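You operate a simulated robot arm through the tools that you are given. There is no shell and no other tool. Be economical: measure what you need, move in short steps, check, and stop when the job is done.

The job below is to be done with a simulated two-armed robot. You get a single attempt, and the scene is never put back.

## Task
Stop the flywheel and fit the red brake pad under the cover flap.
Fine: worn pad on the box, flap shut. Set down upright: worn brake pad. Where these are worked on the way, their far stop is far enough and under half their travel is too little: cover flap.
Where things are to end (x, y in the base frame): worn brake pad within 0.08 m of [0.09, -2.24].

The check looks at the end state, three seconds after you hand in, the way a careful person would. Anything else that was tipped, shoved, dropped, spilled or broken makes it a failure. A push-on lid holds only when it is set on centred and level and pressed home; a screw cap is set on level and turned clockwise until tight.

## Robot
Two 7-joint arms with two-finger parallel grippers on one trunk, on a base that drives. Base frame: it is fixed to the floor where the robot stands at the start and does not move with it; the origin is under the middle of the robot, x ahead of it, y to its left, z up. Lengths are in m, angles in rad, forces in N, time in s.
The left shoulder is at the start at [0.05, 0.187, 1.035], the right one opposite. With the tool pointing down near the work surface each hand reaches from about 0.1 to 0.6 m from the robot's upright axis, wherever it stands, measured 20 degrees to its own side. Places, roughly: cover flap [0.8, 0.1, 0.6]; flywheel [0.8, 0.1, 0.5]; new brake pad [0.25, -2, 0.75]; pad seat [0.8, 0.1, 0.5]; resistance dial [0.5, 0, 0.8]; top of the plywood box [0.2, -2.3, 0.6]. Payload 3.43 kg a hand.
Tool frame (each hand has its own): the origin (TCP) lies between the finger pads and is the grasp point; the fingertips stand 0.03 m ahead of it; z points along the fingers, y is the line along which they close. Largest opening 0.094 m; finger width 0.028, thickness 0.01; the body of the gripper, 0.05 by 0.096 m, starts 0.055 m behind the TCP.
Orientation is that of the tool frame in the base frame, as a unit quaternion [x, y, z, w]. With the fingers straight down and closing along the base's y, the tool's x points along the base's -x, its y along +y and its z along -z.

## Interface
- The arms move only by the tool play_rows. It takes "left_moves", "right_moves" or both (then of equal length, played together; a hand with none holds still); each is a list of rows, each an object of numbers (a shift or turn left out is 0, a gripper value left out holds the last): "dx", "dy", "dz": the shift along the tool's x, y, z in units of 400 mm (1.0 is 400 mm); "ax", "ay", "az": the turn, a rotation vector about the tool's x, y, z in units of 180 degrees (1.0 is 180 degrees); "fingers": the finger opening in m, from 0 to 0.094. In form: [{"dx": .., "dy": .., "dz": .., "ax": .., "ay": .., "az": .., "fingers": ..}, ...]. A call has 1 to 8 rows; each row is the pose to reach, as a shift and turn from the pose commanded when the call began, along the tool's axes at that moment. A call with a number of a shift or a turn outside -1 to 1 is refused whole. Rows are played at 5 a second. More than 0.05 m and 0.15 rad between two rows, or a gripper value outside its range, and nothing of the call is played. A pose out of reach is approached as far as the arm can. The call stops where the force on the tool passes 40 N (or 10 N more than at its start, if that is more) or the arm is blocked; 0.2 s more then pass. The fingers move at their own pace (about 0.153 m/s each) and stop on an object; they squeeze with about 20 N. The grip force told is the motor's: it shows also when the fingers shut on nothing. Time passes only in rows, and 0.2 s behind the last, so rows that repeat a pose let the fingers close. It gives the time, the measured TCP pose, the force on the tool (base axes), the opening and the grip force at its end, in the units of the frame above (readings bear some noise), with the torque about the TCP (base axes, N m) and any sound that the robot's microphone picked up.
- Cameras (640 x 400 px; columns grow to the right, rows downward): "scene" is now at [0.1488, 0.0144, 1.2161]; the picture's right is [0.16, -0.99, 0.00], its down [-0.50, -0.08, -0.86] and it looks along [0.85, 0.13, -0.50] (base axes); focal length 251 px, centre (320, 200). "left" rides on the left gripper at [0.076, -0.014, -0.103] in its tool frame; the picture's right is [0.18, 0.98, 0.00], its down [-0.75, 0.14, -0.64] and it looks along [-0.63, 0.12, 0.77] (tool axes); focal length 243 px, centre (320, 200). "right" rides on the right gripper at [0.076, 0.014, -0.102] in its tool frame; the picture's right is [-0.18, 0.98, 0.00], its down [-0.75, -0.14, -0.64] and it looks along [-0.63, -0.12, 0.77] (tool axes); focal length 243 px, centre (320, 200). There is no depth. A picture from a camera that has moved, and an enlarged one, comes with that camera's place and axes in the base frame and with its lens. The place of the scene camera against the robot may be out by one fixed shift of up to 0.018 m in any direction.
- capture(camera): a new picture of that camera. No time passes.
- slide_trunk(by): slides the trunk up (or, below 0, down) by that many m; the arms and the scene camera ride with it, the base frame stays. It gives what a move gives, with no picture.
- drive_base(legs): drives the robot by 1 to 6 legs, each [ahead, left, turn to the left] in m, m and rad, along the robot's own axes; the way and the turn of a leg run together, so that a leg with both is an arc; at most 1.5 m and 3.142 rad a leg. The arms and the cameras ride along, it lands a little off, and it stops where it bumps. It gives what a move gives.
- turn_head(pan, tilt): turns the head with the scene camera to pan (to the left, within 1.396 rad either way) and tilt (down, from -0.506 to 1.204), counted from straight ahead of the robot. It gives what a move gives.
- close_up(camera, box): a new picture of the part [left, top, right, bottom] of that camera's present view, enlarged. No time passes.
- sign_off(): hands the job in; it is judged then, once.

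Work in short steps. Places have to be worked out from the pictures, the camera data and where the tool is seen: move nearer, look again, correct. Check each grasp and each placing, and mend what went wrong. You have 120 turns and 108 pictures in all, those below and enlarged ones among them. Open the grippers and draw the arms clear of the work before you hand the job in, unless the task says otherwise; then end with one line.

The tools are called after "Request:" as name(argument=value, ...) on one line, values as JSON. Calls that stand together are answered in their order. play_rows: Moves the arms, as the interface text tells. Its arguments: {"type":"object","properties":{"left_moves":{"type":"array","items":{"type":"object","properties":{"dx":{"type":"number"},"dy":{"type":"number"},"dz":{"type":"number"},"ax":{"type":"number"},"ay":{"type":"number"},"az":{"type":"number"},"fingers":{"type":"number"}}}},"right_moves":{"type":"array","items":{"type":"object","properties":{"dx":{"type":"number"},"dy":{"type":"number"},"dz":{"type":"number"},"ax":{"type":"number"},"ay":{"type":"number"},"az":{"type":"number"},"fingers":{"type":"number"}}}}},"required":[]} The other tools are called the same way: slide_trunk (by) slides the trunk up or down; drive_base (legs) drives the base; turn_head (pan, tilt) turns the head that bears the scene camera; capture (camera) takes a picture; close_up (camera, box) takes an enlarged picture of a part of a camera's view; sign_off () hands the job in.

At the start:

```text
t: 0.0
left_eef_pos: [0.4262, 0.2169, 1.0318]
left_tcp_rot: [0.0, 1.0, 0.0, -0.001]
left_force: [0.0, 0.0, 0.4]
left_moment: [-0.03, 0.03, 0.02]
left_opening: 0.0941
left_finger_force: 0.1
right_eef_pos: [0.442, -0.1085, 1.027]
right_tcp_rot: [0.0, 1.0, 0.0, 0.0]
right_force: [0.6, -0.1, -0.5]
right_moment: [0.03, 0.01, -0.03]
right_opening: 0.0941
right_finger_force: 0.1
trunk travel left (down, up): [-0.25, 0.182]
robot x, y, heading: [0.0028, 0.0019, -0.001]
head pan, tilt: [0.155, 0.525]
```

scene: 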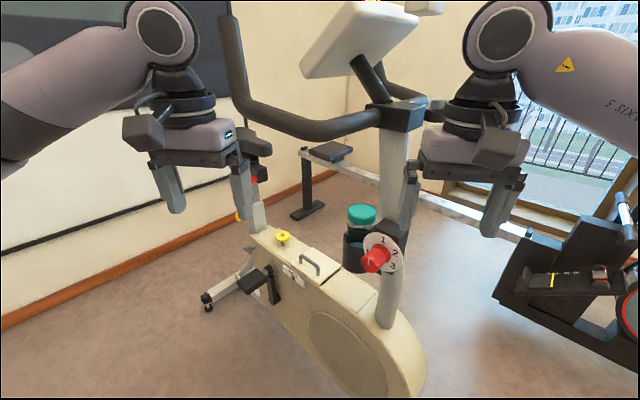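
right: 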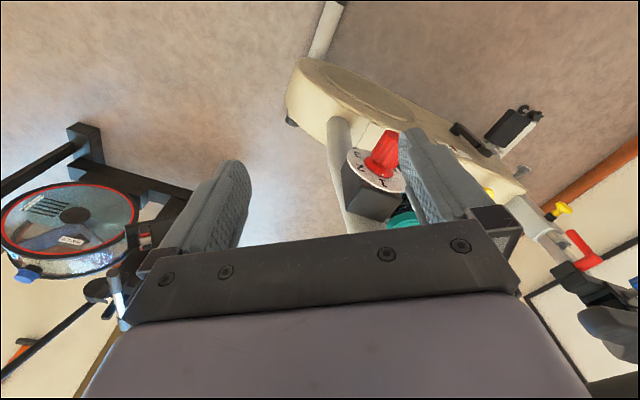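
left: 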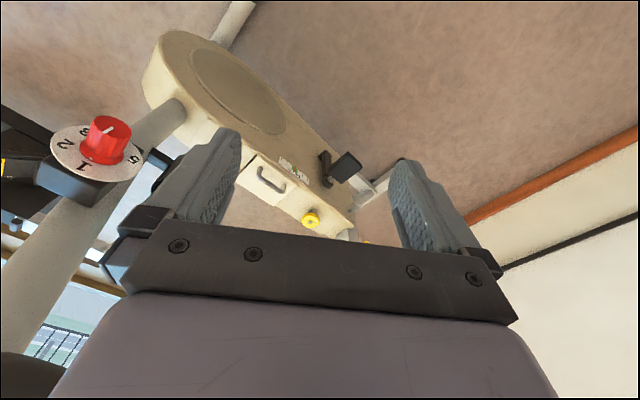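

The bike stands ahead with a flap (handle) on its housing, a yellow knob, and a red dial. I take closer looks first.

Request:
close_up(camera="scene", box=[220, 190, 440, 330])

Request:
close_up(camera="left", box=[40, 80, 380, 260])

```text
2.86 times, centred on (330, 260) of scene
camera zoom: at [0.1488, 0.0144, 1.2161], right [0.16, -0.99, 0.0], down [-0.5, -0.08, -0.86], along [0.85, 0.13, -0.5], focal length 716 px, centre (291, 29)
```

zoom: 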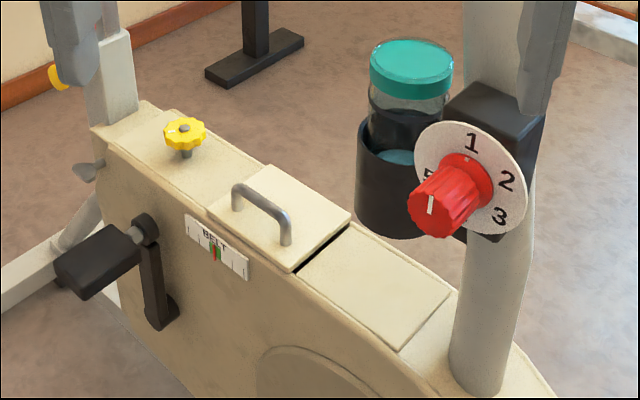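

```text
1.88 times, centred on (210, 170) of left
camera zoom: at [0.3497, 0.2035, 1.134], right [-0.18, 0.98, 0.0], down [0.75, 0.14, 0.64], along [0.63, 0.12, -0.77], focal length 457 px, centre (527, 256)
```

zoom: 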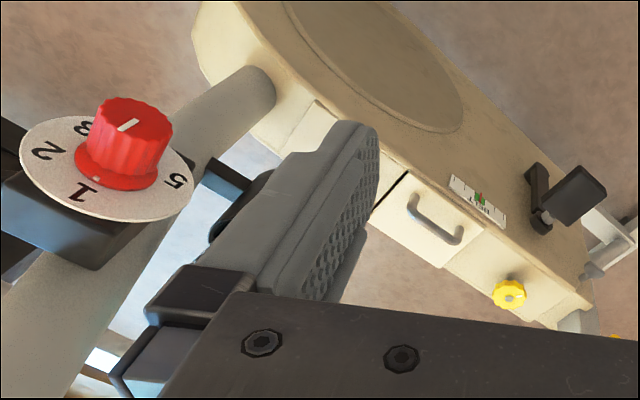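

Now I look at the other station to the right, and tilt for the bike.

Request:
turn_head(pan=-1.39, tilt=0.4)

Request:
capture(camera="scene")

```text
t: 1.6
left_eef_pos: [0.4258, 0.2173, 1.031]
left_tcp_rot: [0.0, 1.0, 0.0, 0.0]
left_force: [0.7, -0.6, 0.3]
left_moment: [0.02, -0.01, 0.01]
left_opening: 0.094
left_finger_force: 0.1
right_eef_pos: [0.4425, -0.1087, 1.0268]
right_tcp_rot: [0.0, 1.0, 0.0, 0.0]
right_force: [0.5, -0.2, -0.3]
right_moment: [-0.02, -0.02, -0.03]
right_opening: 0.0939
right_finger_force: 0.0
trunk travel left (down, up): [-0.25, 0.182]
robot x, y, heading: [-0.0011, -0.0025, 0.002]
head pan, tilt: [-1.389, 0.4]
```

```text
102 pictures are left
camera scene: at [0.0763, -0.0907, 1.2277], right [-0.98, -0.18, 0.0], down [-0.07, 0.38, -0.92], along [0.17, -0.91, -0.39], focal length 251 px, centre (320, 200)
```

scene: 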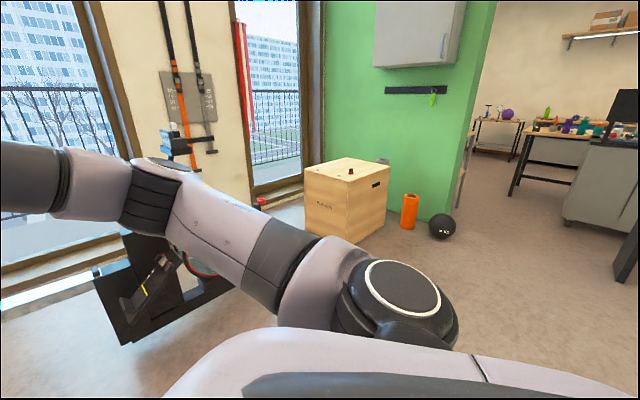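

Request:
close_up(camera="scene", box=[290, 140, 410, 215])

```text
5.33 times, centred on (350, 178) of scene
camera zoom: at [0.0763, -0.0907, 1.2277], right [-0.98, -0.18, 0.0], down [-0.07, 0.38, -0.92], along [0.17, -0.91, -0.39], focal length 1336 px, centre (160, 320)
```

zoom: 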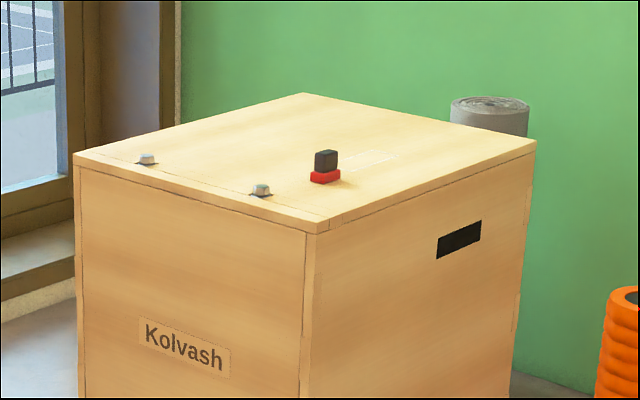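

The new pad (red pad with dark holder) sits on the box. Back to the bike, looking for what stops the flywheel.

Request:
turn_head(pan=0.1, tilt=0.75)

Request:
capture(camera="scene")

Request:
close_up(camera="scene", box=[260, 110, 420, 210])

```text
t: 3.2
left_eef_pos: [0.4251, 0.2163, 1.0307]
left_tcp_rot: [0.001, 1.0, -0.001, -0.001]
left_force: [0.5, -0.7, 0.8]
left_moment: [0.01, 0.01, 0.01]
left_opening: 0.0939
left_finger_force: 0.1
right_eef_pos: [0.4423, -0.1078, 1.0287]
right_tcp_rot: [0.0, 1.0, 0.0, 0.0]
right_force: [-1.1, -0.8, -0.4]
right_moment: [-0.03, 0.02, 0.0]
right_opening: 0.0939
right_finger_force: 0.0
trunk travel left (down, up): [-0.25, 0.182]
robot x, y, heading: [0.0045, -0.0024, 0.003]
head pan, tilt: [0.099, 0.75]
```

```text
100 pictures are left
camera scene: at [0.142, 0.0086, 1.1966], right [0.1, -1.0, 0.0], down [-0.68, -0.07, -0.73], along [0.73, 0.07, -0.68], focal length 251 px, centre (320, 200)
```

scene: 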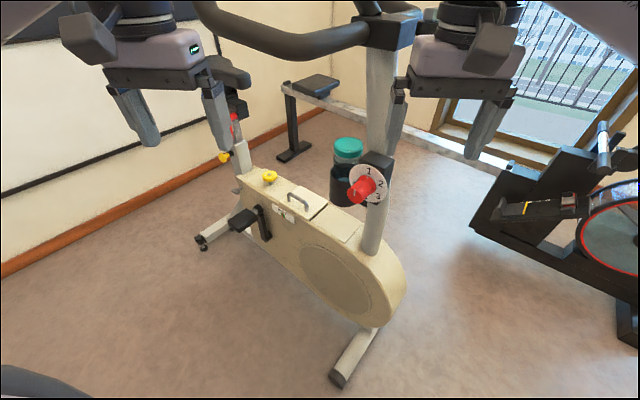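

```text
4.00 times, centred on (340, 160) of scene
camera zoom: at [0.142, 0.0086, 1.1966], right [0.1, -1.0, 0.0], down [-0.68, -0.07, -0.73], along [0.73, 0.07, -0.68], focal length 1002 px, centre (240, 360)
```

zoom: 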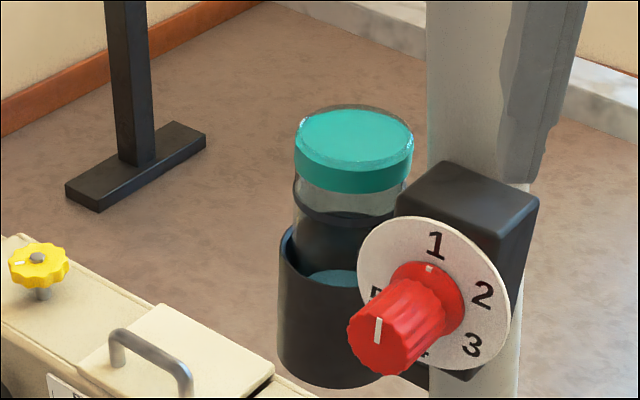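

The dial points at 1 (scale 1–5), likely the means to brake the flywheel. I triangulate the knob front near [0.53,-0.03,0.85], facing toward me and to the left. I swing the left hand toward horizontal in front of it, and clear the right hand.

Request:
play_rows(left_moves=[{"ay": -0.047, "dz": 0.04, "dy": -0.04}, {"ay": -0.094, "dz": 0.08, "dy": -0.08}, {"ay": -0.141, "dz": 0.12, "dy": -0.12}, {"ay": -0.188, "dz": 0.16, "dy": -0.16}, {"ay": -0.235, "dz": 0.2, "dy": -0.2}, {"ay": -0.282, "dz": 0.24, "dy": -0.24}, {"ay": -0.329, "dz": 0.28, "dy": -0.28}, {"ay": -0.376, "dz": 0.32, "dy": -0.32}], right_moves=[{"dy": -0.08}, {"dy": -0.16}, {"dy": -0.24}, {"dy": -0.32}, {"dy": -0.4}, {"dy": -0.48}, {"dy": -0.5}, {"dy": -0.5}])

Request:
capture(camera="scene")

Request:
capture(camera="left")

```text
t: 5.0
left_eef_pos: [0.4243, 0.089, 0.9018]
left_tcp_rot: [-0.001, 0.831, -0.002, 0.556]
left_force: [0.9, 0.3, -0.3]
left_moment: [-0.01, 0.02, 0.0]
left_opening: 0.0941
left_finger_force: 0.0
right_eef_pos: [0.443, -0.309, 1.0283]
right_tcp_rot: [0.001, 1.0, 0.0, 0.0]
right_force: [0.5, 0.0, 0.7]
right_moment: [0.01, 0.01, -0.02]
right_opening: 0.0938
right_finger_force: 0.1
trunk travel left (down, up): [-0.25, 0.182]
robot x, y, heading: [0.0016, 0.0014, -0.001]
head pan, tilt: [0.099, 0.75]
```

```text
98 pictures are left
camera scene: at [0.142, 0.0087, 1.1966], right [0.1, -1.0, 0.0], down [-0.68, -0.07, -0.73], along [0.73, 0.07, -0.68], focal length 251 px, centre (320, 200)
```

scene: 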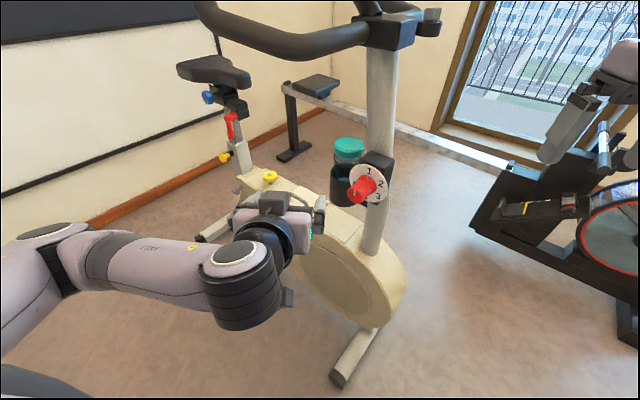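

```text
97 pictures are left
camera left: at [0.2999, 0.0749, 0.8709], right [-0.07, 0.98, -0.17], down [-0.31, 0.14, 0.94], along [0.95, 0.12, 0.29], focal length 243 px, centre (320, 200)
```

left: 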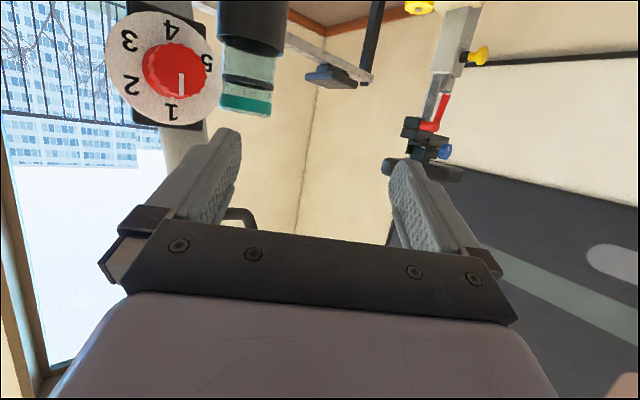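

The left camera confirms: knob base ≈[0.57,-0.06,0.843], front ≈[0.53,-0.027,0.852], axis outward ≈(-0.76,0.63,0.17); numbers rise clockwise. I yaw the left hand to line up with that axis.

Request:
play_rows(left_moves=[{"ax": 0.0406, "az": 0.0168, "dx": 0.0125, "dy": -0.017, "dz": 0.009}, {"ax": 0.0812, "az": 0.0336, "dx": 0.025, "dy": -0.034, "dz": 0.018}, {"ax": 0.1218, "az": 0.0504, "dx": 0.0375, "dy": -0.051, "dz": 0.027}, {"ax": 0.1624, "az": 0.0672, "dx": 0.05, "dy": -0.068, "dz": 0.036}, {"ax": 0.203, "az": 0.084, "dx": 0.0625, "dy": -0.085, "dz": 0.045}])

Request:
play_rows(left_moves=[{"ay": -0.035}, {"ay": -0.07}, {"ay": -0.07}])

Request:
capture(camera="left")

Request:
close_up(camera="scene", box=[220, 120, 420, 245])

```text
t: 6.2
left_eef_pos: [0.4334, 0.0551, 0.8739]
left_tcp_rot: [0.28, 0.782, -0.189, 0.524]
left_force: [-0.2, 0.8, -0.2]
left_moment: [0.0, 0.03, -0.02]
left_opening: 0.0938
left_finger_force: 0.0
right_eef_pos: [0.4426, -0.3088, 1.0267]
right_tcp_rot: [0.0, 1.0, -0.001, 0.0]
right_force: [-0.5, 0.4, -0.2]
right_moment: [0.01, 0.01, -0.02]
right_opening: 0.0938
right_finger_force: 0.0
trunk travel left (down, up): [-0.25, 0.182]
robot x, y, heading: [-0.0017, 0.0052, 0.002]
head pan, tilt: [0.099, 0.75]
```

```text
t: 7.0
left_eef_pos: [0.4332, 0.0538, 0.8727]
left_tcp_rot: [0.259, 0.719, -0.218, 0.607]
left_force: [0.1, -0.1, 0.3]
left_moment: [0.0, -0.01, 0.0]
left_opening: 0.0939
left_finger_force: 0.0
right_eef_pos: [0.4442, -0.3078, 1.0277]
right_tcp_rot: [0.0, 1.0, -0.001, 0.0]
right_force: [0.2, 0.1, -0.3]
right_moment: [0.01, -0.03, 0.02]
right_opening: 0.0941
right_finger_force: 0.0
trunk travel left (down, up): [-0.25, 0.182]
robot x, y, heading: [-0.0, 0.003, -0.001]
head pan, tilt: [0.099, 0.75]
```

```text
96 pictures are left
camera left: at [0.3362, 0.1164, 0.8155], right [0.6, 0.78, -0.18], down [-0.3, 0.43, 0.85], along [0.74, -0.46, 0.49], focal length 243 px, centre (320, 200)
```

left: 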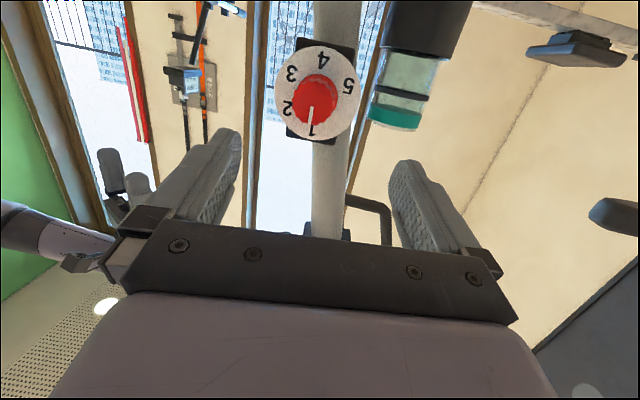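

```text
3.20 times, centred on (320, 182) of scene
camera zoom: at [0.142, 0.0086, 1.1966], right [0.1, -1.0, 0.0], down [-0.68, -0.07, -0.73], along [0.73, 0.07, -0.68], focal length 802 px, centre (320, 256)
```

zoom: 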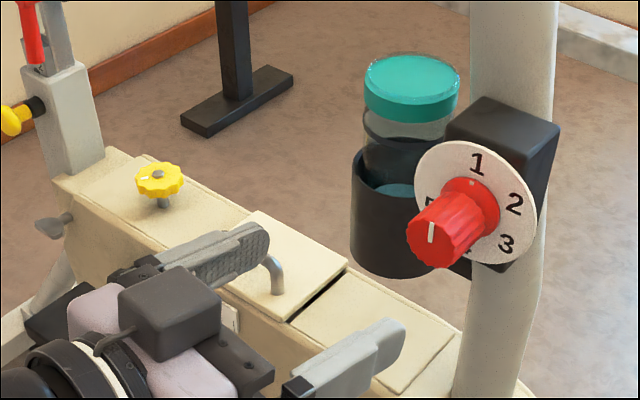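

Tool axis is now (0.76,-0.63,-0.17). Zoom on the dial to check the axis alignment.

Request:
close_up(camera="left", box=[240, 20, 400, 120])

```text
4.00 times, centred on (320, 70) of left
camera zoom: at [0.3362, 0.1164, 0.8155], right [0.6, 0.78, -0.18], down [-0.3, 0.43, 0.85], along [0.74, -0.46, 0.49], focal length 970 px, centre (320, 720)
```

zoom: 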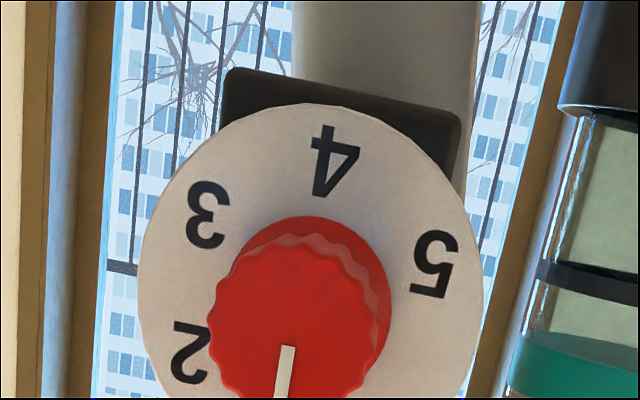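

Refined: knob front ≈[0.519,-0.026,0.849], base ≈[0.558,-0.052,0.842], axis inward ≈(0.80,-0.58,-0.15), diameter ≈0.04. I correct yaw slightly and approach to 0.07 in front.

Request:
play_rows(left_moves=[{"ax": -0.0125, "az": -0.002, "dx": 0.006, "dy": -0.014, "dz": 0.062}, {"ax": -0.025, "az": -0.0043, "dx": 0.012, "dy": -0.0275, "dz": 0.124}, {"ax": -0.025, "az": -0.0043, "dx": 0.012, "dy": -0.0275, "dz": 0.124}])

Request:
capture(camera="left")

Request:
close_up(camera="scene", box=[220, 120, 420, 245])

```text
t: 7.8
left_eef_pos: [0.463, 0.0146, 0.8596]
left_tcp_rot: [0.23, 0.73, -0.193, 0.615]
left_force: [1.2, 0.1, 0.6]
left_moment: [0.01, -0.01, 0.02]
left_opening: 0.0939
left_finger_force: 0.2
right_eef_pos: [0.443, -0.3075, 1.027]
right_tcp_rot: [0.0, 1.0, 0.0, 0.0]
right_force: [-0.4, -0.3, 0.1]
right_moment: [0.02, -0.01, 0.0]
right_opening: 0.0938
right_finger_force: 0.0
trunk travel left (down, up): [-0.25, 0.182]
robot x, y, heading: [-0.0058, -0.0001, -0.001]
head pan, tilt: [0.099, 0.75]
```

```text
93 pictures are left
camera left: at [0.361, 0.0692, 0.8031], right [0.54, 0.82, -0.18], down [-0.33, 0.41, 0.85], along [0.77, -0.4, 0.49], focal length 243 px, centre (320, 200)
```

left: 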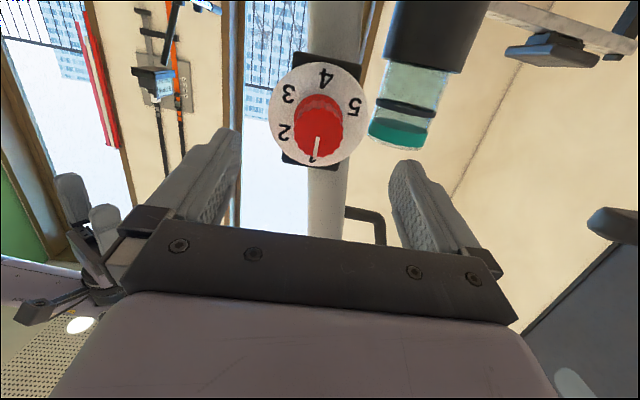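

```text
3.20 times, centred on (320, 182) of scene
camera zoom: at [0.142, 0.0086, 1.1966], right [0.1, -1.0, 0.0], down [-0.68, -0.07, -0.73], along [0.73, 0.07, -0.68], focal length 802 px, centre (320, 256)
```

zoom: 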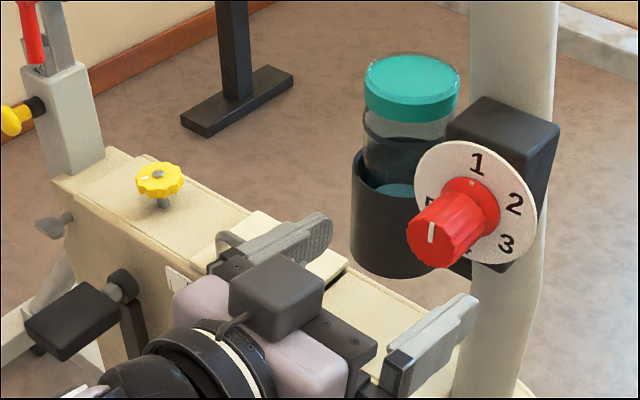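

Alignment is good (knob front projects where expected). I pre-roll −60° so that I have room for a clockwise turn.

Request:
play_rows(left_moves=[{"az": -0.047}, {"az": -0.094}, {"az": -0.141}, {"az": -0.188}, {"az": -0.235}, {"az": -0.282}, {"az": -0.33}, {"az": -0.33}])

Request:
capture(camera="left")

```text
t: 9.6
left_eef_pos: [0.4647, 0.0194, 0.8595]
left_tcp_rot: [-0.161, 0.749, -0.469, 0.439]
left_force: [-0.6, -0.1, -0.1]
left_moment: [0.0, 0.01, -0.01]
left_opening: 0.0941
left_finger_force: 0.1
right_eef_pos: [0.4428, -0.3081, 1.0277]
right_tcp_rot: [0.0, 1.0, 0.0, 0.0]
right_force: [0.5, 0.7, 0.0]
right_moment: [0.01, -0.01, -0.01]
right_opening: 0.094
right_finger_force: 0.0
trunk travel left (down, up): [-0.25, 0.182]
robot x, y, heading: [0.0014, 0.0034, 0.003]
head pan, tilt: [0.099, 0.75]
```

```text
91 pictures are left
camera left: at [0.3357, 0.0199, 0.8507], right [0.07, 0.38, -0.92], down [-0.07, 0.92, 0.37], along [1.0, 0.04, 0.09], focal length 243 px, centre (320, 200)
```

left: 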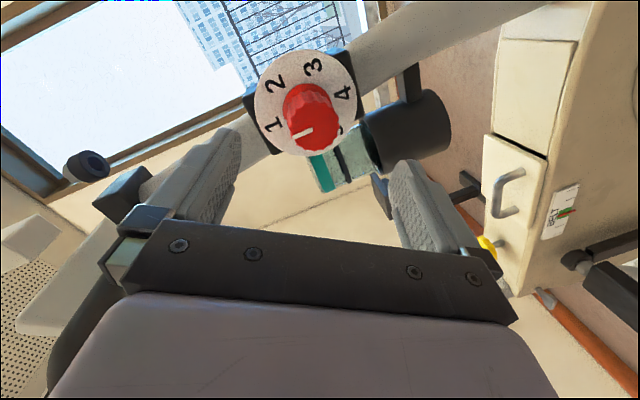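

The roll worked. I advance 0.079 m with small lateral corrections and close on the knob.

Request:
play_rows(left_moves=[{"dx": 0.011, "dy": -0.013, "dz": 0.04, "fingers": 0.07}, {"dx": 0.011, "dy": -0.013, "dz": 0.09, "fingers": 0.07}, {"dx": 0.011, "dy": -0.013, "dz": 0.14, "fingers": 0.07}, {"dx": 0.011, "dy": -0.013, "dz": 0.19, "fingers": 0.07}, {"dx": 0.011, "dy": -0.013, "dz": 0.195, "fingers": 0.07}])

Request:
capture(camera="left")

Request:
close_up(camera="scene", box=[220, 120, 420, 245])

```text
t: 10.3
left_eef_pos: [0.4904, 0.0055, 0.8383]
left_tcp_rot: [-0.148, 0.762, -0.445, 0.446]
left_force: [-7.6, 4.1, 2.2]
left_moment: [-0.23, -0.27, -0.1]
left_opening: 0.0697
left_finger_force: 0.1
right_eef_pos: [0.4422, -0.3078, 1.0275]
right_tcp_rot: [0.001, 1.0, 0.0, 0.0]
right_force: [0.3, -0.3, 0.0]
right_moment: [0.01, -0.01, -0.03]
right_opening: 0.094
right_finger_force: 0.2
trunk travel left (down, up): [-0.25, 0.182]
robot x, y, heading: [-0.0033, -0.002, 0.001]
head pan, tilt: [0.099, 0.75]
stopped in row 3 (left hand): the force on the tool passed its limit (the readings are from after the stop); the commanded pose is now the measured one
```

```text
90 pictures are left
camera left: at [0.3617, 0.0072, 0.8301], right [0.07, 0.44, -0.9], down [-0.08, 0.9, 0.43], along [0.99, 0.04, 0.09], focal length 243 px, centre (320, 200)
```

left: 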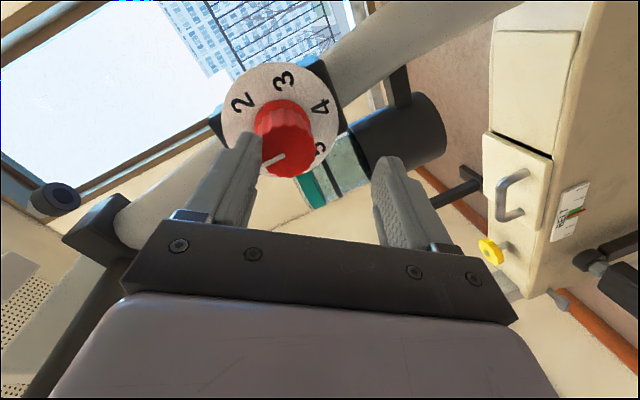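

```text
3.20 times, centred on (320, 182) of scene
camera zoom: at [0.141, 0.0093, 1.1967], right [0.1, -0.99, 0.0], down [-0.68, -0.07, -0.73], along [0.73, 0.07, -0.68], focal length 802 px, centre (320, 256)
```

zoom: 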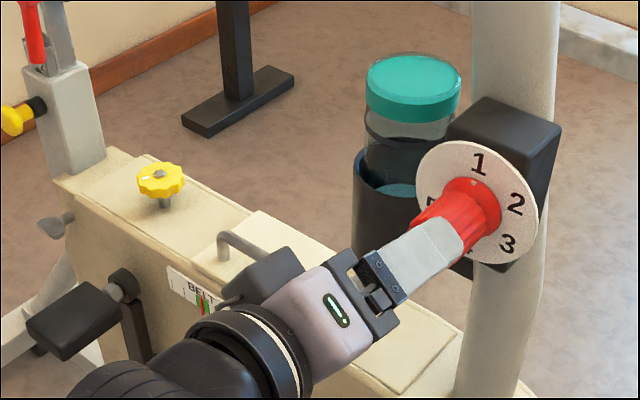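

A finger touched the knob face: the TCP came out ~0.015 low. I back off and see how well the arm tracks here.

Request:
play_rows(left_moves=[{"dz": -0.05, "fingers": 0.094}, {"dz": -0.1}, {"dz": -0.1}])

Request:
capture(camera="left")

```text
t: 11.1
left_eef_pos: [0.4603, 0.028, 0.8482]
left_tcp_rot: [-0.146, 0.762, -0.444, 0.448]
left_force: [0.6, 0.2, 0.3]
left_moment: [0.02, 0.0, -0.01]
left_opening: 0.094
left_finger_force: 0.0
right_eef_pos: [0.4433, -0.309, 1.0261]
right_tcp_rot: [0.001, 1.0, 0.0, 0.0]
right_force: [0.5, 0.1, -0.5]
right_moment: [0.04, 0.01, -0.03]
right_opening: 0.0941
right_finger_force: 0.0
trunk travel left (down, up): [-0.25, 0.182]
robot x, y, heading: [0.0016, 0.0025, 0.002]
head pan, tilt: [0.099, 0.75]
```

```text
88 pictures are left
camera left: at [0.3318, 0.0288, 0.8387], right [0.07, 0.44, -0.9], down [-0.08, 0.9, 0.43], along [0.99, 0.04, 0.1], focal length 243 px, centre (320, 200)
```

left: 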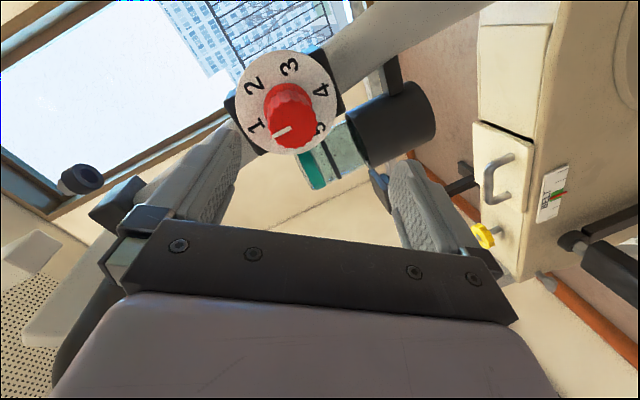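

I correct sideways along tool y by 0.018 m and check tracking.

Request:
play_rows(left_moves=[{"dy": -0.022}, {"dy": -0.045}, {"dy": -0.045}])

Request:
capture(camera="left")

```text
t: 11.9
left_eef_pos: [0.4575, 0.0282, 0.847]
left_tcp_rot: [-0.138, 0.775, -0.422, 0.449]
left_force: [0.1, 0.2, -0.3]
left_moment: [-0.01, 0.0, 0.02]
left_opening: 0.0941
left_finger_force: 0.1
right_eef_pos: [0.4429, -0.3086, 1.0278]
right_tcp_rot: [0.001, 1.0, 0.0, 0.0]
right_force: [0.4, 0.1, 0.9]
right_moment: [0.04, 0.0, 0.01]
right_opening: 0.0937
right_finger_force: 0.1
trunk travel left (down, up): [-0.25, 0.182]
robot x, y, heading: [-0.0008, 0.0008, -0.001]
head pan, tilt: [0.099, 0.75]
```

```text
87 pictures are left
camera left: at [0.328, 0.0291, 0.8387], right [0.06, 0.49, -0.87], down [-0.08, 0.87, 0.48], along [1.0, 0.04, 0.09], focal length 243 px, centre (320, 200)
```

left: 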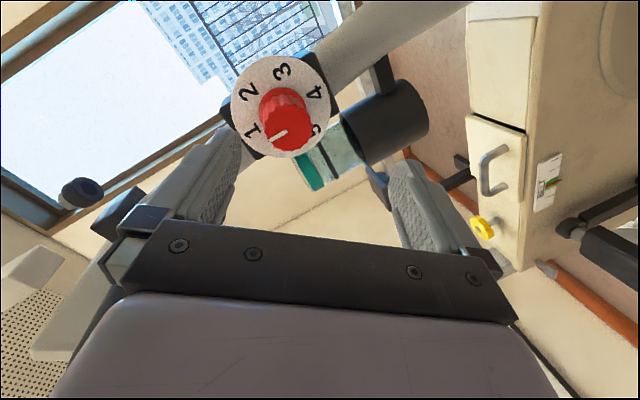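

The arm is at its wrist limit at this roll, so I return to the neutral roll and instead test rolling the positive way.

Request:
play_rows(left_moves=[{"ax": 0.0015, "ay": -0.001, "az": 0.0446}, {"ax": 0.003, "ay": -0.002, "az": 0.089}, {"ax": 0.0045, "ay": -0.0035, "az": 0.134}, {"ax": 0.006, "ay": -0.0045, "az": 0.178}, {"ax": 0.0075, "ay": -0.006, "az": 0.223}, {"ax": 0.009, "ay": -0.007, "az": 0.267}, {"ax": 0.0105, "ay": -0.008, "az": 0.312}, {"ax": 0.0105, "ay": -0.008, "az": 0.312}])

Request:
play_rows(left_moves=[{"az": 0.047}, {"az": 0.094}, {"az": 0.141}, {"az": 0.188}, {"az": 0.235}, {"az": 0.282}, {"az": 0.33}, {"az": 0.33}])

Request:
capture(camera="left")

```text
t: 13.7
left_eef_pos: [0.4549, 0.0169, 0.8613]
left_tcp_rot: [0.232, 0.73, -0.193, 0.613]
left_force: [-0.1, 0.3, -0.2]
left_moment: [-0.03, 0.02, 0.01]
left_opening: 0.0938
left_finger_force: 0.0
right_eef_pos: [0.4433, -0.3079, 1.0272]
right_tcp_rot: [0.0, 1.0, 0.001, 0.0]
right_force: [0.6, 0.0, 0.3]
right_moment: [0.03, 0.02, -0.03]
right_opening: 0.0938
right_finger_force: 0.1
trunk travel left (down, up): [-0.25, 0.182]
robot x, y, heading: [0.0015, 0.0037, -0.001]
head pan, tilt: [0.099, 0.75]
```

```text
t: 15.5
left_eef_pos: [0.455, 0.0171, 0.8593]
left_tcp_rot: [0.563, 0.519, 0.137, 0.628]
left_force: [0.6, -0.5, 1.2]
left_moment: [-0.01, -0.01, 0.0]
left_opening: 0.0939
left_finger_force: 0.0
right_eef_pos: [0.4427, -0.3087, 1.0283]
right_tcp_rot: [0.001, 1.0, 0.001, 0.001]
right_force: [0.1, -0.4, 0.0]
right_moment: [-0.02, -0.02, 0.02]
right_opening: 0.0939
right_finger_force: 0.0
trunk travel left (down, up): [-0.25, 0.182]
robot x, y, heading: [0.001, 0.0013, -0.001]
head pan, tilt: [0.099, 0.75]
```

```text
86 pictures are left
camera left: at [0.3986, 0.1282, 0.8279], right [0.48, 0.46, 0.74], down [-0.78, -0.16, 0.61], along [0.4, -0.87, 0.28], focal length 243 px, centre (320, 200)
```

left: 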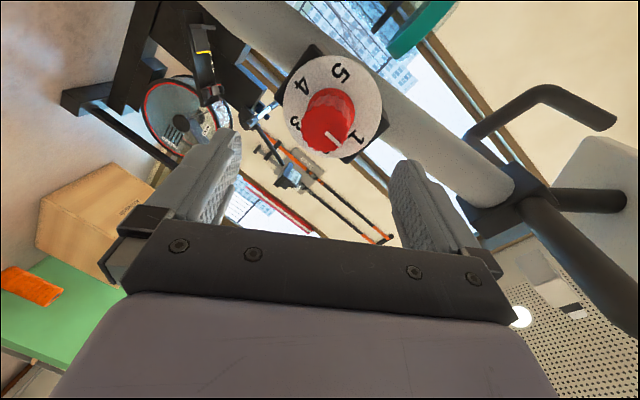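

Rolling to +60° is fine. Testing further to about +120°.

Request:
play_rows(left_moves=[{"az": 0.047}, {"az": 0.094}, {"az": 0.141}, {"az": 0.188}, {"az": 0.235}, {"az": 0.282}, {"az": 0.33}, {"az": 0.33}])

Request:
play_rows(left_moves=[{"az": 0.047}, {"az": 0.094}, {"az": 0.141}, {"az": 0.188}, {"az": 0.235}, {"az": 0.282}, {"az": 0.33}, {"az": 0.33}])

Request:
capture(camera="left")

```text
t: 17.3
left_eef_pos: [0.4553, 0.0177, 0.8607]
left_tcp_rot: [0.746, 0.172, 0.43, 0.478]
left_force: [-0.5, -0.3, -0.1]
left_moment: [0.01, 0.0, 0.01]
left_opening: 0.094
left_finger_force: 0.1
right_eef_pos: [0.4422, -0.3079, 1.0271]
right_tcp_rot: [0.001, 1.0, 0.0, 0.0]
right_force: [1.1, -0.7, 0.5]
right_moment: [-0.02, 0.02, 0.02]
right_opening: 0.0939
right_finger_force: 0.1
trunk travel left (down, up): [-0.25, 0.182]
robot x, y, heading: [0.0002, -0.0001, 0.002]
head pan, tilt: [0.099, 0.75]
```

```text
t: 19.1
left_eef_pos: [0.4547, 0.0162, 0.8611]
left_tcp_rot: [0.733, -0.22, 0.61, 0.203]
left_force: [1.1, 0.2, -0.5]
left_moment: [0.0, 0.02, 0.0]
left_opening: 0.0938
left_finger_force: 0.1
right_eef_pos: [0.4438, -0.3099, 1.0271]
right_tcp_rot: [0.001, 1.0, 0.001, 0.0]
right_force: [0.2, 0.1, -0.4]
right_moment: [-0.01, 0.02, 0.02]
right_opening: 0.0939
right_finger_force: 0.1
trunk travel left (down, up): [-0.25, 0.182]
robot x, y, heading: [-0.0011, 0.0004, -0.0]
head pan, tilt: [0.099, 0.75]
```

```text
85 pictures are left
camera left: at [0.3922, 0.0811, 0.9531], right [-0.53, -0.82, 0.21], down [-0.72, 0.3, -0.63], along [0.45, -0.48, -0.75], focal length 243 px, centre (320, 200)
```

left: 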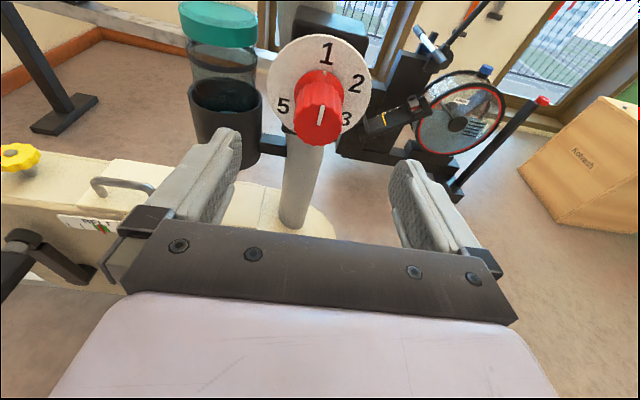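

The wrist reaches +180° with ease and the camera is upright there. Alignment is within 2 mm; I advance onto the knob from here and close.

Request:
play_rows(left_moves=[{"dx": 0.004, "dy": -0.005, "dz": 0.05, "fingers": 0.08}, {"dx": 0.004, "dy": -0.005, "dz": 0.1}, {"dx": 0.004, "dy": -0.005, "dz": 0.15}, {"dx": 0.004, "dy": -0.005, "dz": 0.2}, {"dx": 0.004, "dy": -0.005, "dz": 0.205}])

Request:
capture(camera="left")

```text
t: 20.3
left_eef_pos: [0.5244, -0.0293, 0.848]
left_tcp_rot: [0.734, -0.218, 0.611, 0.202]
left_force: [0.0, -0.5, -0.3]
left_moment: [0.0, 0.01, 0.01]
left_opening: 0.0802
left_finger_force: 0.0
right_eef_pos: [0.4429, -0.3079, 1.0273]
right_tcp_rot: [0.002, 1.0, 0.0, 0.0]
right_force: [0.8, 0.2, 0.2]
right_moment: [0.01, 0.04, 0.02]
right_opening: 0.0941
right_finger_force: 0.1
trunk travel left (down, up): [-0.25, 0.182]
robot x, y, heading: [0.0022, -0.0035, 0.006]
head pan, tilt: [0.099, 0.75]
```

```text
84 pictures are left
camera left: at [0.4607, 0.0358, 0.9402], right [-0.53, -0.82, 0.21], down [-0.72, 0.3, -0.63], along [0.45, -0.48, -0.75], focal length 243 px, centre (320, 200)
```

left: 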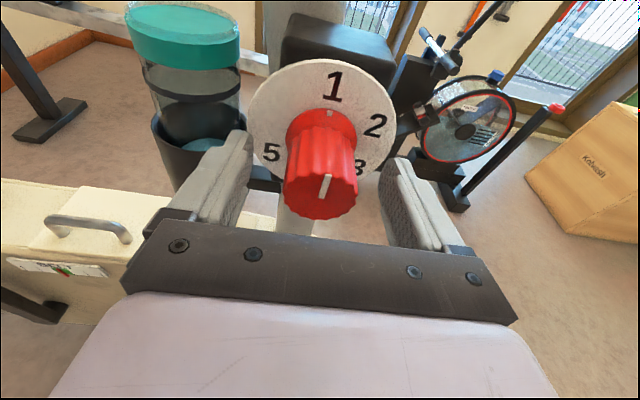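

Knob sits between the fingers with no contact. Close, then turn clockwise.

Request:
play_rows(left_moves=[{"fingers": 0.03}, {"fingers": 0.03}, {"fingers": 0.03}, {"az": 0.04, "fingers": 0.03}, {"az": 0.08, "fingers": 0.03}, {"az": 0.12, "fingers": 0.03}, {"az": 0.16, "fingers": 0.03}, {"az": 0.2, "fingers": 0.03}])

Request:
capture(camera="left")

```text
t: 22.1
left_eef_pos: [0.5237, -0.0265, 0.8488]
left_tcp_rot: [0.63, -0.434, 0.644, 0.002]
left_force: [2.9, 6.7, 5.5]
left_moment: [0.03, 0.12, 1.92]
left_opening: 0.0413
left_finger_force: 44.3
right_eef_pos: [0.442, -0.3077, 1.0279]
right_tcp_rot: [0.0, 1.0, 0.0, 0.0]
right_force: [-1.0, -0.3, -0.1]
right_moment: [-0.01, 0.04, 0.0]
right_opening: 0.094
right_finger_force: 0.1
trunk travel left (down, up): [-0.25, 0.182]
robot x, y, heading: [-0.0015, 0.0004, -0.0]
head pan, tilt: [0.099, 0.75]
```

```text
83 pictures are left
camera left: at [0.4332, -0.0011, 0.9362], right [-0.58, -0.71, -0.4], down [-0.44, 0.68, -0.58], along [0.69, -0.16, -0.71], focal length 243 px, centre (320, 200)
```

left: 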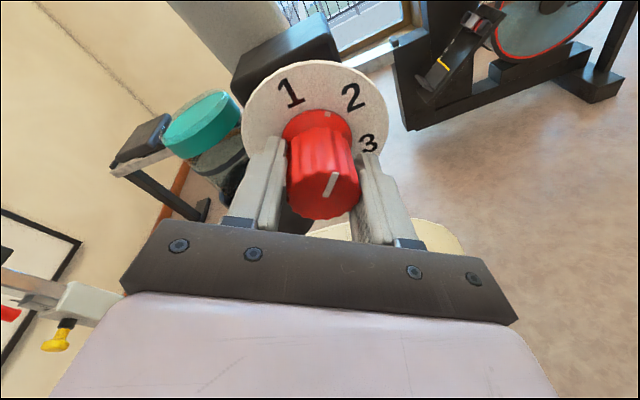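

The knob turns with the gripper. Continue clockwise.

Request:
play_rows(left_moves=[{"az": 0.04}, {"az": 0.08}, {"az": 0.12}, {"az": 0.16}, {"az": 0.2}, {"az": 0.24}, {"az": 0.28}])

Request:
capture(camera="left")

```text
t: 23.7
left_eef_pos: [0.5243, -0.027, 0.8514]
left_tcp_rot: [-0.385, 0.659, -0.586, 0.274]
left_force: [11.7, 4.5, 15.7]
left_moment: [-0.55, -0.78, 1.5]
left_opening: 0.0424
left_finger_force: 45.0
right_eef_pos: [0.4426, -0.3073, 1.0276]
right_tcp_rot: [0.0, 1.0, 0.0, 0.0]
right_force: [0.1, -0.2, -0.3]
right_moment: [0.0, -0.01, 0.0]
right_opening: 0.0937
right_finger_force: 0.0
trunk travel left (down, up): [-0.25, 0.182]
robot x, y, heading: [-0.001, -0.0025, 0.003]
head pan, tilt: [0.099, 0.75]
```

```text
82 pictures are left
camera left: at [0.4014, -0.0326, 0.889], right [-0.29, -0.13, -0.95], down [-0.13, 0.99, -0.1], along [0.95, 0.09, -0.3], focal length 243 px, centre (320, 200)
```

left: 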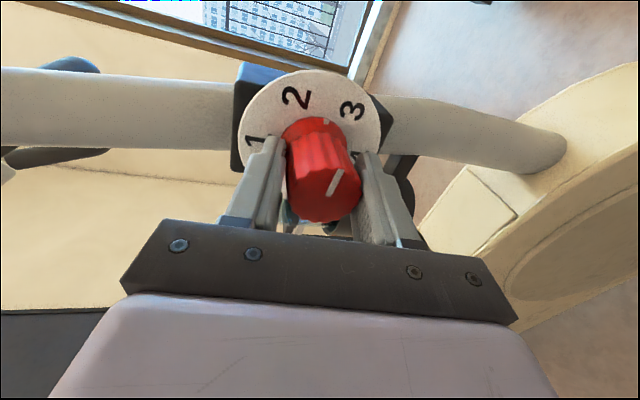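

The tick is now between 2 and 3. Continue a bit more before re-gripping.

Request:
play_rows(left_moves=[{"az": 0.04}, {"az": 0.08}, {"az": 0.12}, {"az": 0.16}, {"az": 0.2}])

Request:
capture(camera="left")

```text
t: 24.9
left_eef_pos: [0.5228, -0.0284, 0.8514]
left_tcp_rot: [-0.161, 0.746, -0.474, 0.44]
left_force: [8.8, -1.1, 16.6]
left_moment: [-0.79, -1.17, 0.59]
left_opening: 0.0415
left_finger_force: 45.2
right_eef_pos: [0.4419, -0.3073, 1.0266]
right_tcp_rot: [0.001, 1.0, 0.0, 0.0]
right_force: [0.1, -0.4, 0.1]
right_moment: [-0.03, -0.01, -0.01]
right_opening: 0.0941
right_finger_force: 0.0
trunk travel left (down, up): [-0.25, 0.182]
robot x, y, heading: [0.0032, 0.0016, 0.0]
head pan, tilt: [0.099, 0.75]
```

```text
81 pictures are left
camera left: at [0.3948, -0.0273, 0.8419], right [0.07, 0.37, -0.93], down [-0.07, 0.93, 0.37], along [1.0, 0.04, 0.09], focal length 243 px, centre (320, 200)
```

left: 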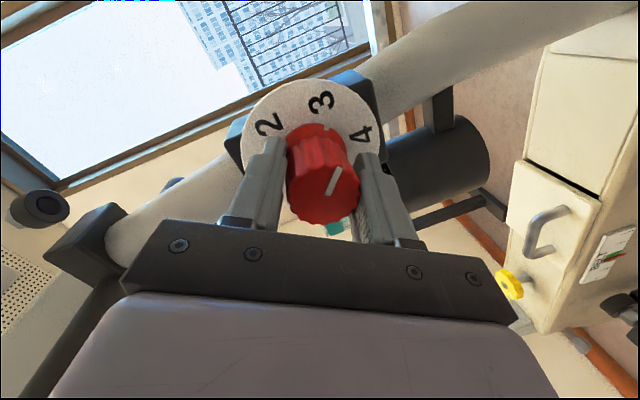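

Tick at 3 now and the wrist still follows. Continue.

Request:
play_rows(left_moves=[{"az": 0.04}, {"az": 0.08}, {"az": 0.12}, {"az": 0.16}, {"az": 0.2}, {"az": 0.24}, {"az": 0.28}])

Request:
capture(camera="left")

```text
t: 26.3
left_eef_pos: [0.528, -0.0332, 0.8498]
left_tcp_rot: [0.033, 0.765, -0.375, 0.523]
left_force: [-20.0, 15.6, 11.8]
left_moment: [-0.84, -1.25, -0.8]
left_opening: 0.0382
left_finger_force: 44.8
left hand out of reach, approached as far as the arm can: row 4, 5, 6, 7
right_eef_pos: [0.4411, -0.3057, 1.0282]
right_tcp_rot: [-0.001, 1.0, -0.001, -0.001]
right_force: [0.0, -0.4, 0.4]
right_moment: [-0.04, 0.02, 0.0]
right_opening: 0.0938
right_finger_force: 0.1
trunk travel left (down, up): [-0.25, 0.182]
robot x, y, heading: [0.0027, -0.0043, -0.001]
head pan, tilt: [0.099, 0.75]
stopped in row 7 (left hand): the force on the tool passed its limit (the readings are from after the stop); the commanded pose is now the measured one
```

```text
80 pictures are left
camera left: at [0.4073, -0.0062, 0.8109], right [0.35, 0.64, -0.68], down [-0.1, 0.75, 0.66], along [0.93, -0.17, 0.32], focal length 243 px, centre (320, 200)
```

left: 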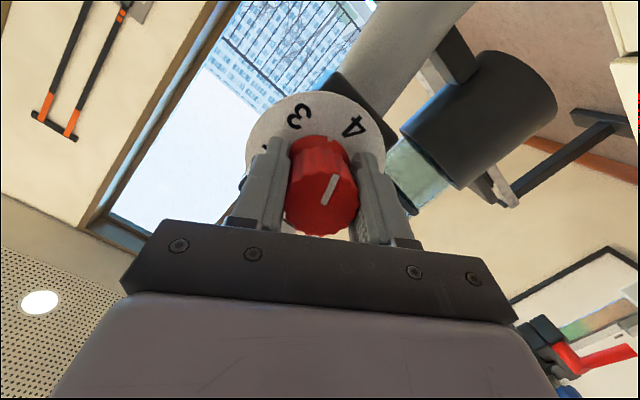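

Wrist limit reached with the tick just short of 4. Release, retreat, and roll back ~150° for a second grip.

Request:
play_rows(left_moves=[{"fingers": 0.08}, {"fingers": 0.08}, {"dz": -0.11, "fingers": 0.08}, {"dz": -0.22, "dy": -0.007, "dx": 0.018}, {"dz": -0.22, "dy": -0.007, "dx": 0.018, "az": -0.046, "ay": -0.0012}, {"dz": -0.22, "dy": -0.007, "dx": 0.018, "az": -0.092, "ay": -0.0023}, {"dz": -0.22, "dy": -0.007, "dx": 0.018, "az": -0.138, "ay": -0.0035, "ax": 0.001}, {"dz": -0.22, "dy": -0.007, "dx": 0.018, "az": -0.184, "ay": -0.0047, "ax": 0.0014}])

Request:
play_rows(left_moves=[{"az": -0.046, "ay": -0.0012}, {"az": -0.092, "ay": -0.0023}, {"az": -0.138, "ay": -0.0035}, {"az": -0.184, "ay": -0.0047}, {"az": -0.23, "ay": -0.0059, "ax": 0.0017}, {"az": -0.276, "ay": -0.007, "ax": 0.002}, {"az": -0.322, "ay": -0.0082, "ax": 0.0024}])

Request:
play_rows(left_moves=[{"az": -0.046, "ay": -0.0012}, {"az": -0.092, "ay": -0.0023}, {"az": -0.138, "ay": -0.0035}, {"az": -0.184, "ay": -0.0047}, {"az": -0.23, "ay": -0.0059, "ax": 0.0017}, {"az": -0.276, "ay": -0.007, "ax": 0.002}, {"az": -0.322, "ay": -0.0082, "ax": 0.0024}, {"az": -0.322, "ay": -0.0082, "ax": 0.0024}])

Request:
capture(camera="left")

```text
t: 26.8
left_eef_pos: [0.5337, -0.0204, 0.8395]
left_tcp_rot: [0.02, 0.772, -0.364, 0.52]
left_force: [-4.0, 17.3, -2.5]
left_moment: [-0.37, -0.08, 0.0]
left_opening: 0.0725
left_finger_force: 0.0
right_eef_pos: [0.4436, -0.3042, 1.0257]
right_tcp_rot: [-0.001, 1.0, -0.001, -0.001]
right_force: [1.0, 0.3, -0.3]
right_moment: [-0.01, 0.05, -0.02]
right_opening: 0.0938
right_finger_force: 0.0
trunk travel left (down, up): [-0.25, 0.182]
robot x, y, heading: [-0.0004, 0.0024, 0.007]
head pan, tilt: [0.099, 0.75]
stopped in row 2 (left hand): the force on the tool passed its limit (the readings are from after the stop); the commanded pose is now the measured one
```

```text
t: 27.7
left_eef_pos: [0.5232, -0.0312, 0.8362]
left_tcp_rot: [-0.141, 0.762, -0.474, 0.417]
left_force: [-3.7, 3.8, -1.6]
left_moment: [-0.09, -0.11, -0.08]
left_opening: 0.079
left_finger_force: 0.1
right_eef_pos: [0.4438, -0.3055, 1.0267]
right_tcp_rot: [0.0, 1.0, 0.0, -0.001]
right_force: [0.1, 0.0, 0.4]
right_moment: [0.01, 0.0, 0.01]
right_opening: 0.0938
right_finger_force: 0.1
trunk travel left (down, up): [-0.25, 0.182]
robot x, y, heading: [-0.0006, -0.001, 0.008]
head pan, tilt: [0.099, 0.75]
stopped in row 4 (left hand): the force on the tool passed its limit (the readings are from after the stop); the commanded pose is now the measured one
```

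```text
t: 29.5
left_eef_pos: [0.5203, -0.0327, 0.8369]
left_tcp_rot: [0.495, -0.591, 0.62, -0.144]
left_force: [-24.3, -3.3, 9.0]
left_moment: [0.05, -1.3, -0.46]
left_opening: 0.0782
left_finger_force: 0.1
right_eef_pos: [0.4414, -0.3065, 1.0274]
right_tcp_rot: [0.001, 1.0, 0.001, 0.001]
right_force: [-0.4, 0.6, -0.2]
right_moment: [0.0, -0.02, 0.01]
right_opening: 0.094
right_finger_force: 0.0
trunk travel left (down, up): [-0.25, 0.182]
robot x, y, heading: [-0.0019, 0.0005, 0.008]
head pan, tilt: [0.099, 0.75]
```

```text
79 pictures are left
camera left: at [0.4093, -0.027, 0.9031], right [-0.49, -0.4, -0.78], down [-0.21, 0.92, -0.34], along [0.85, 0.0, -0.53], focal length 243 px, centre (320, 200)
```

left: 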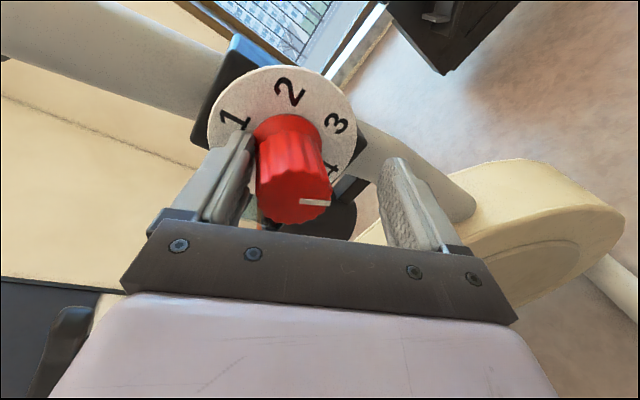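

I should not chain these blindly; the knob is held near 3.5–4 and the fingers still straddle it at a good roll, but off-centre by ~0.012 along tool y. I centre and check.

Request:
play_rows(left_moves=[{"dy": -0.015}, {"dy": -0.03}, {"dy": -0.03}])

Request:
capture(camera="left")

```text
t: 30.3
left_eef_pos: [0.5223, -0.0319, 0.8436]
left_tcp_rot: [0.497, -0.595, 0.617, -0.14]
left_force: [-34.1, 0.4, -11.7]
left_moment: [0.15, -0.85, -0.51]
left_opening: 0.0663
left_finger_force: 0.1
right_eef_pos: [0.4424, -0.3063, 1.0265]
right_tcp_rot: [0.0, 1.0, 0.001, 0.0]
right_force: [-0.2, -0.2, 0.1]
right_moment: [-0.01, -0.02, 0.03]
right_opening: 0.0941
right_finger_force: 0.1
trunk travel left (down, up): [-0.25, 0.182]
robot x, y, heading: [0.0007, -0.0029, 0.008]
head pan, tilt: [0.099, 0.75]
```

```text
78 pictures are left
camera left: at [0.4127, -0.024, 0.9102], right [-0.5, -0.39, -0.78], down [-0.21, 0.92, -0.33], along [0.84, 0.0, -0.54], focal length 243 px, centre (320, 200)
```

left: 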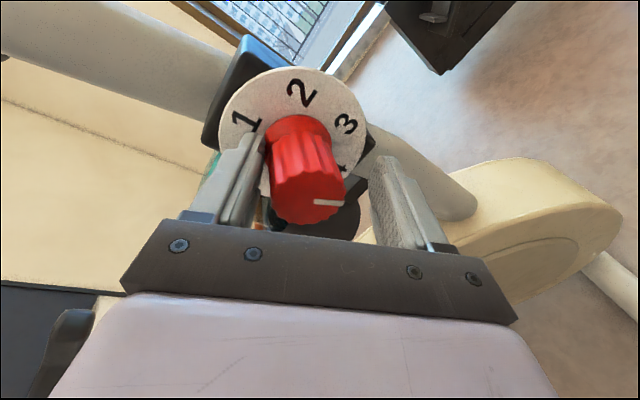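

There is ~25 N back-push: a fingertip seems to press on the dial's skirt. Back off a little along the tool.

Request:
play_rows(left_moves=[{"dz": -0.015}, {"dz": -0.025, "dy": -0.012}, {"dz": -0.025, "dy": -0.012}])

Request:
capture(camera="left")

```text
t: 31.1
left_eef_pos: [0.5224, -0.0198, 0.8528]
left_tcp_rot: [0.498, -0.589, 0.619, -0.147]
left_force: [0.3, 0.2, 0.5]
left_moment: [0.02, 0.03, 0.0]
left_opening: 0.0798
left_finger_force: 0.1
right_eef_pos: [0.4444, -0.3057, 1.0266]
right_tcp_rot: [0.0, 1.0, 0.001, -0.002]
right_force: [0.4, -0.5, 0.6]
right_moment: [0.02, -0.01, -0.01]
right_opening: 0.0942
right_finger_force: 0.2
trunk travel left (down, up): [-0.25, 0.182]
robot x, y, heading: [0.002, 0.0001, 0.005]
head pan, tilt: [0.099, 0.75]
```

```text
77 pictures are left
camera left: at [0.413, -0.0151, 0.9192], right [-0.48, -0.4, -0.78], down [-0.22, 0.92, -0.33], along [0.85, 0.01, -0.53], focal length 243 px, centre (320, 200)
```

left: 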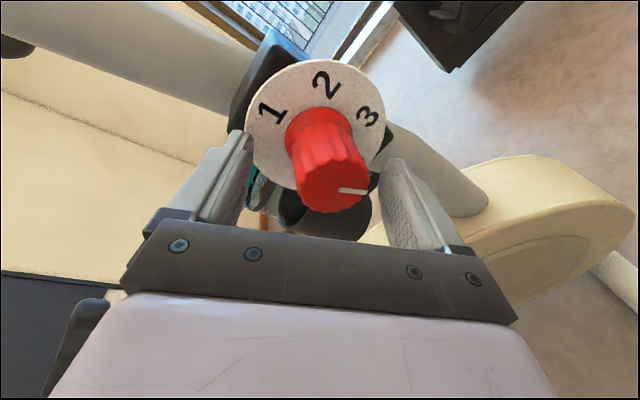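

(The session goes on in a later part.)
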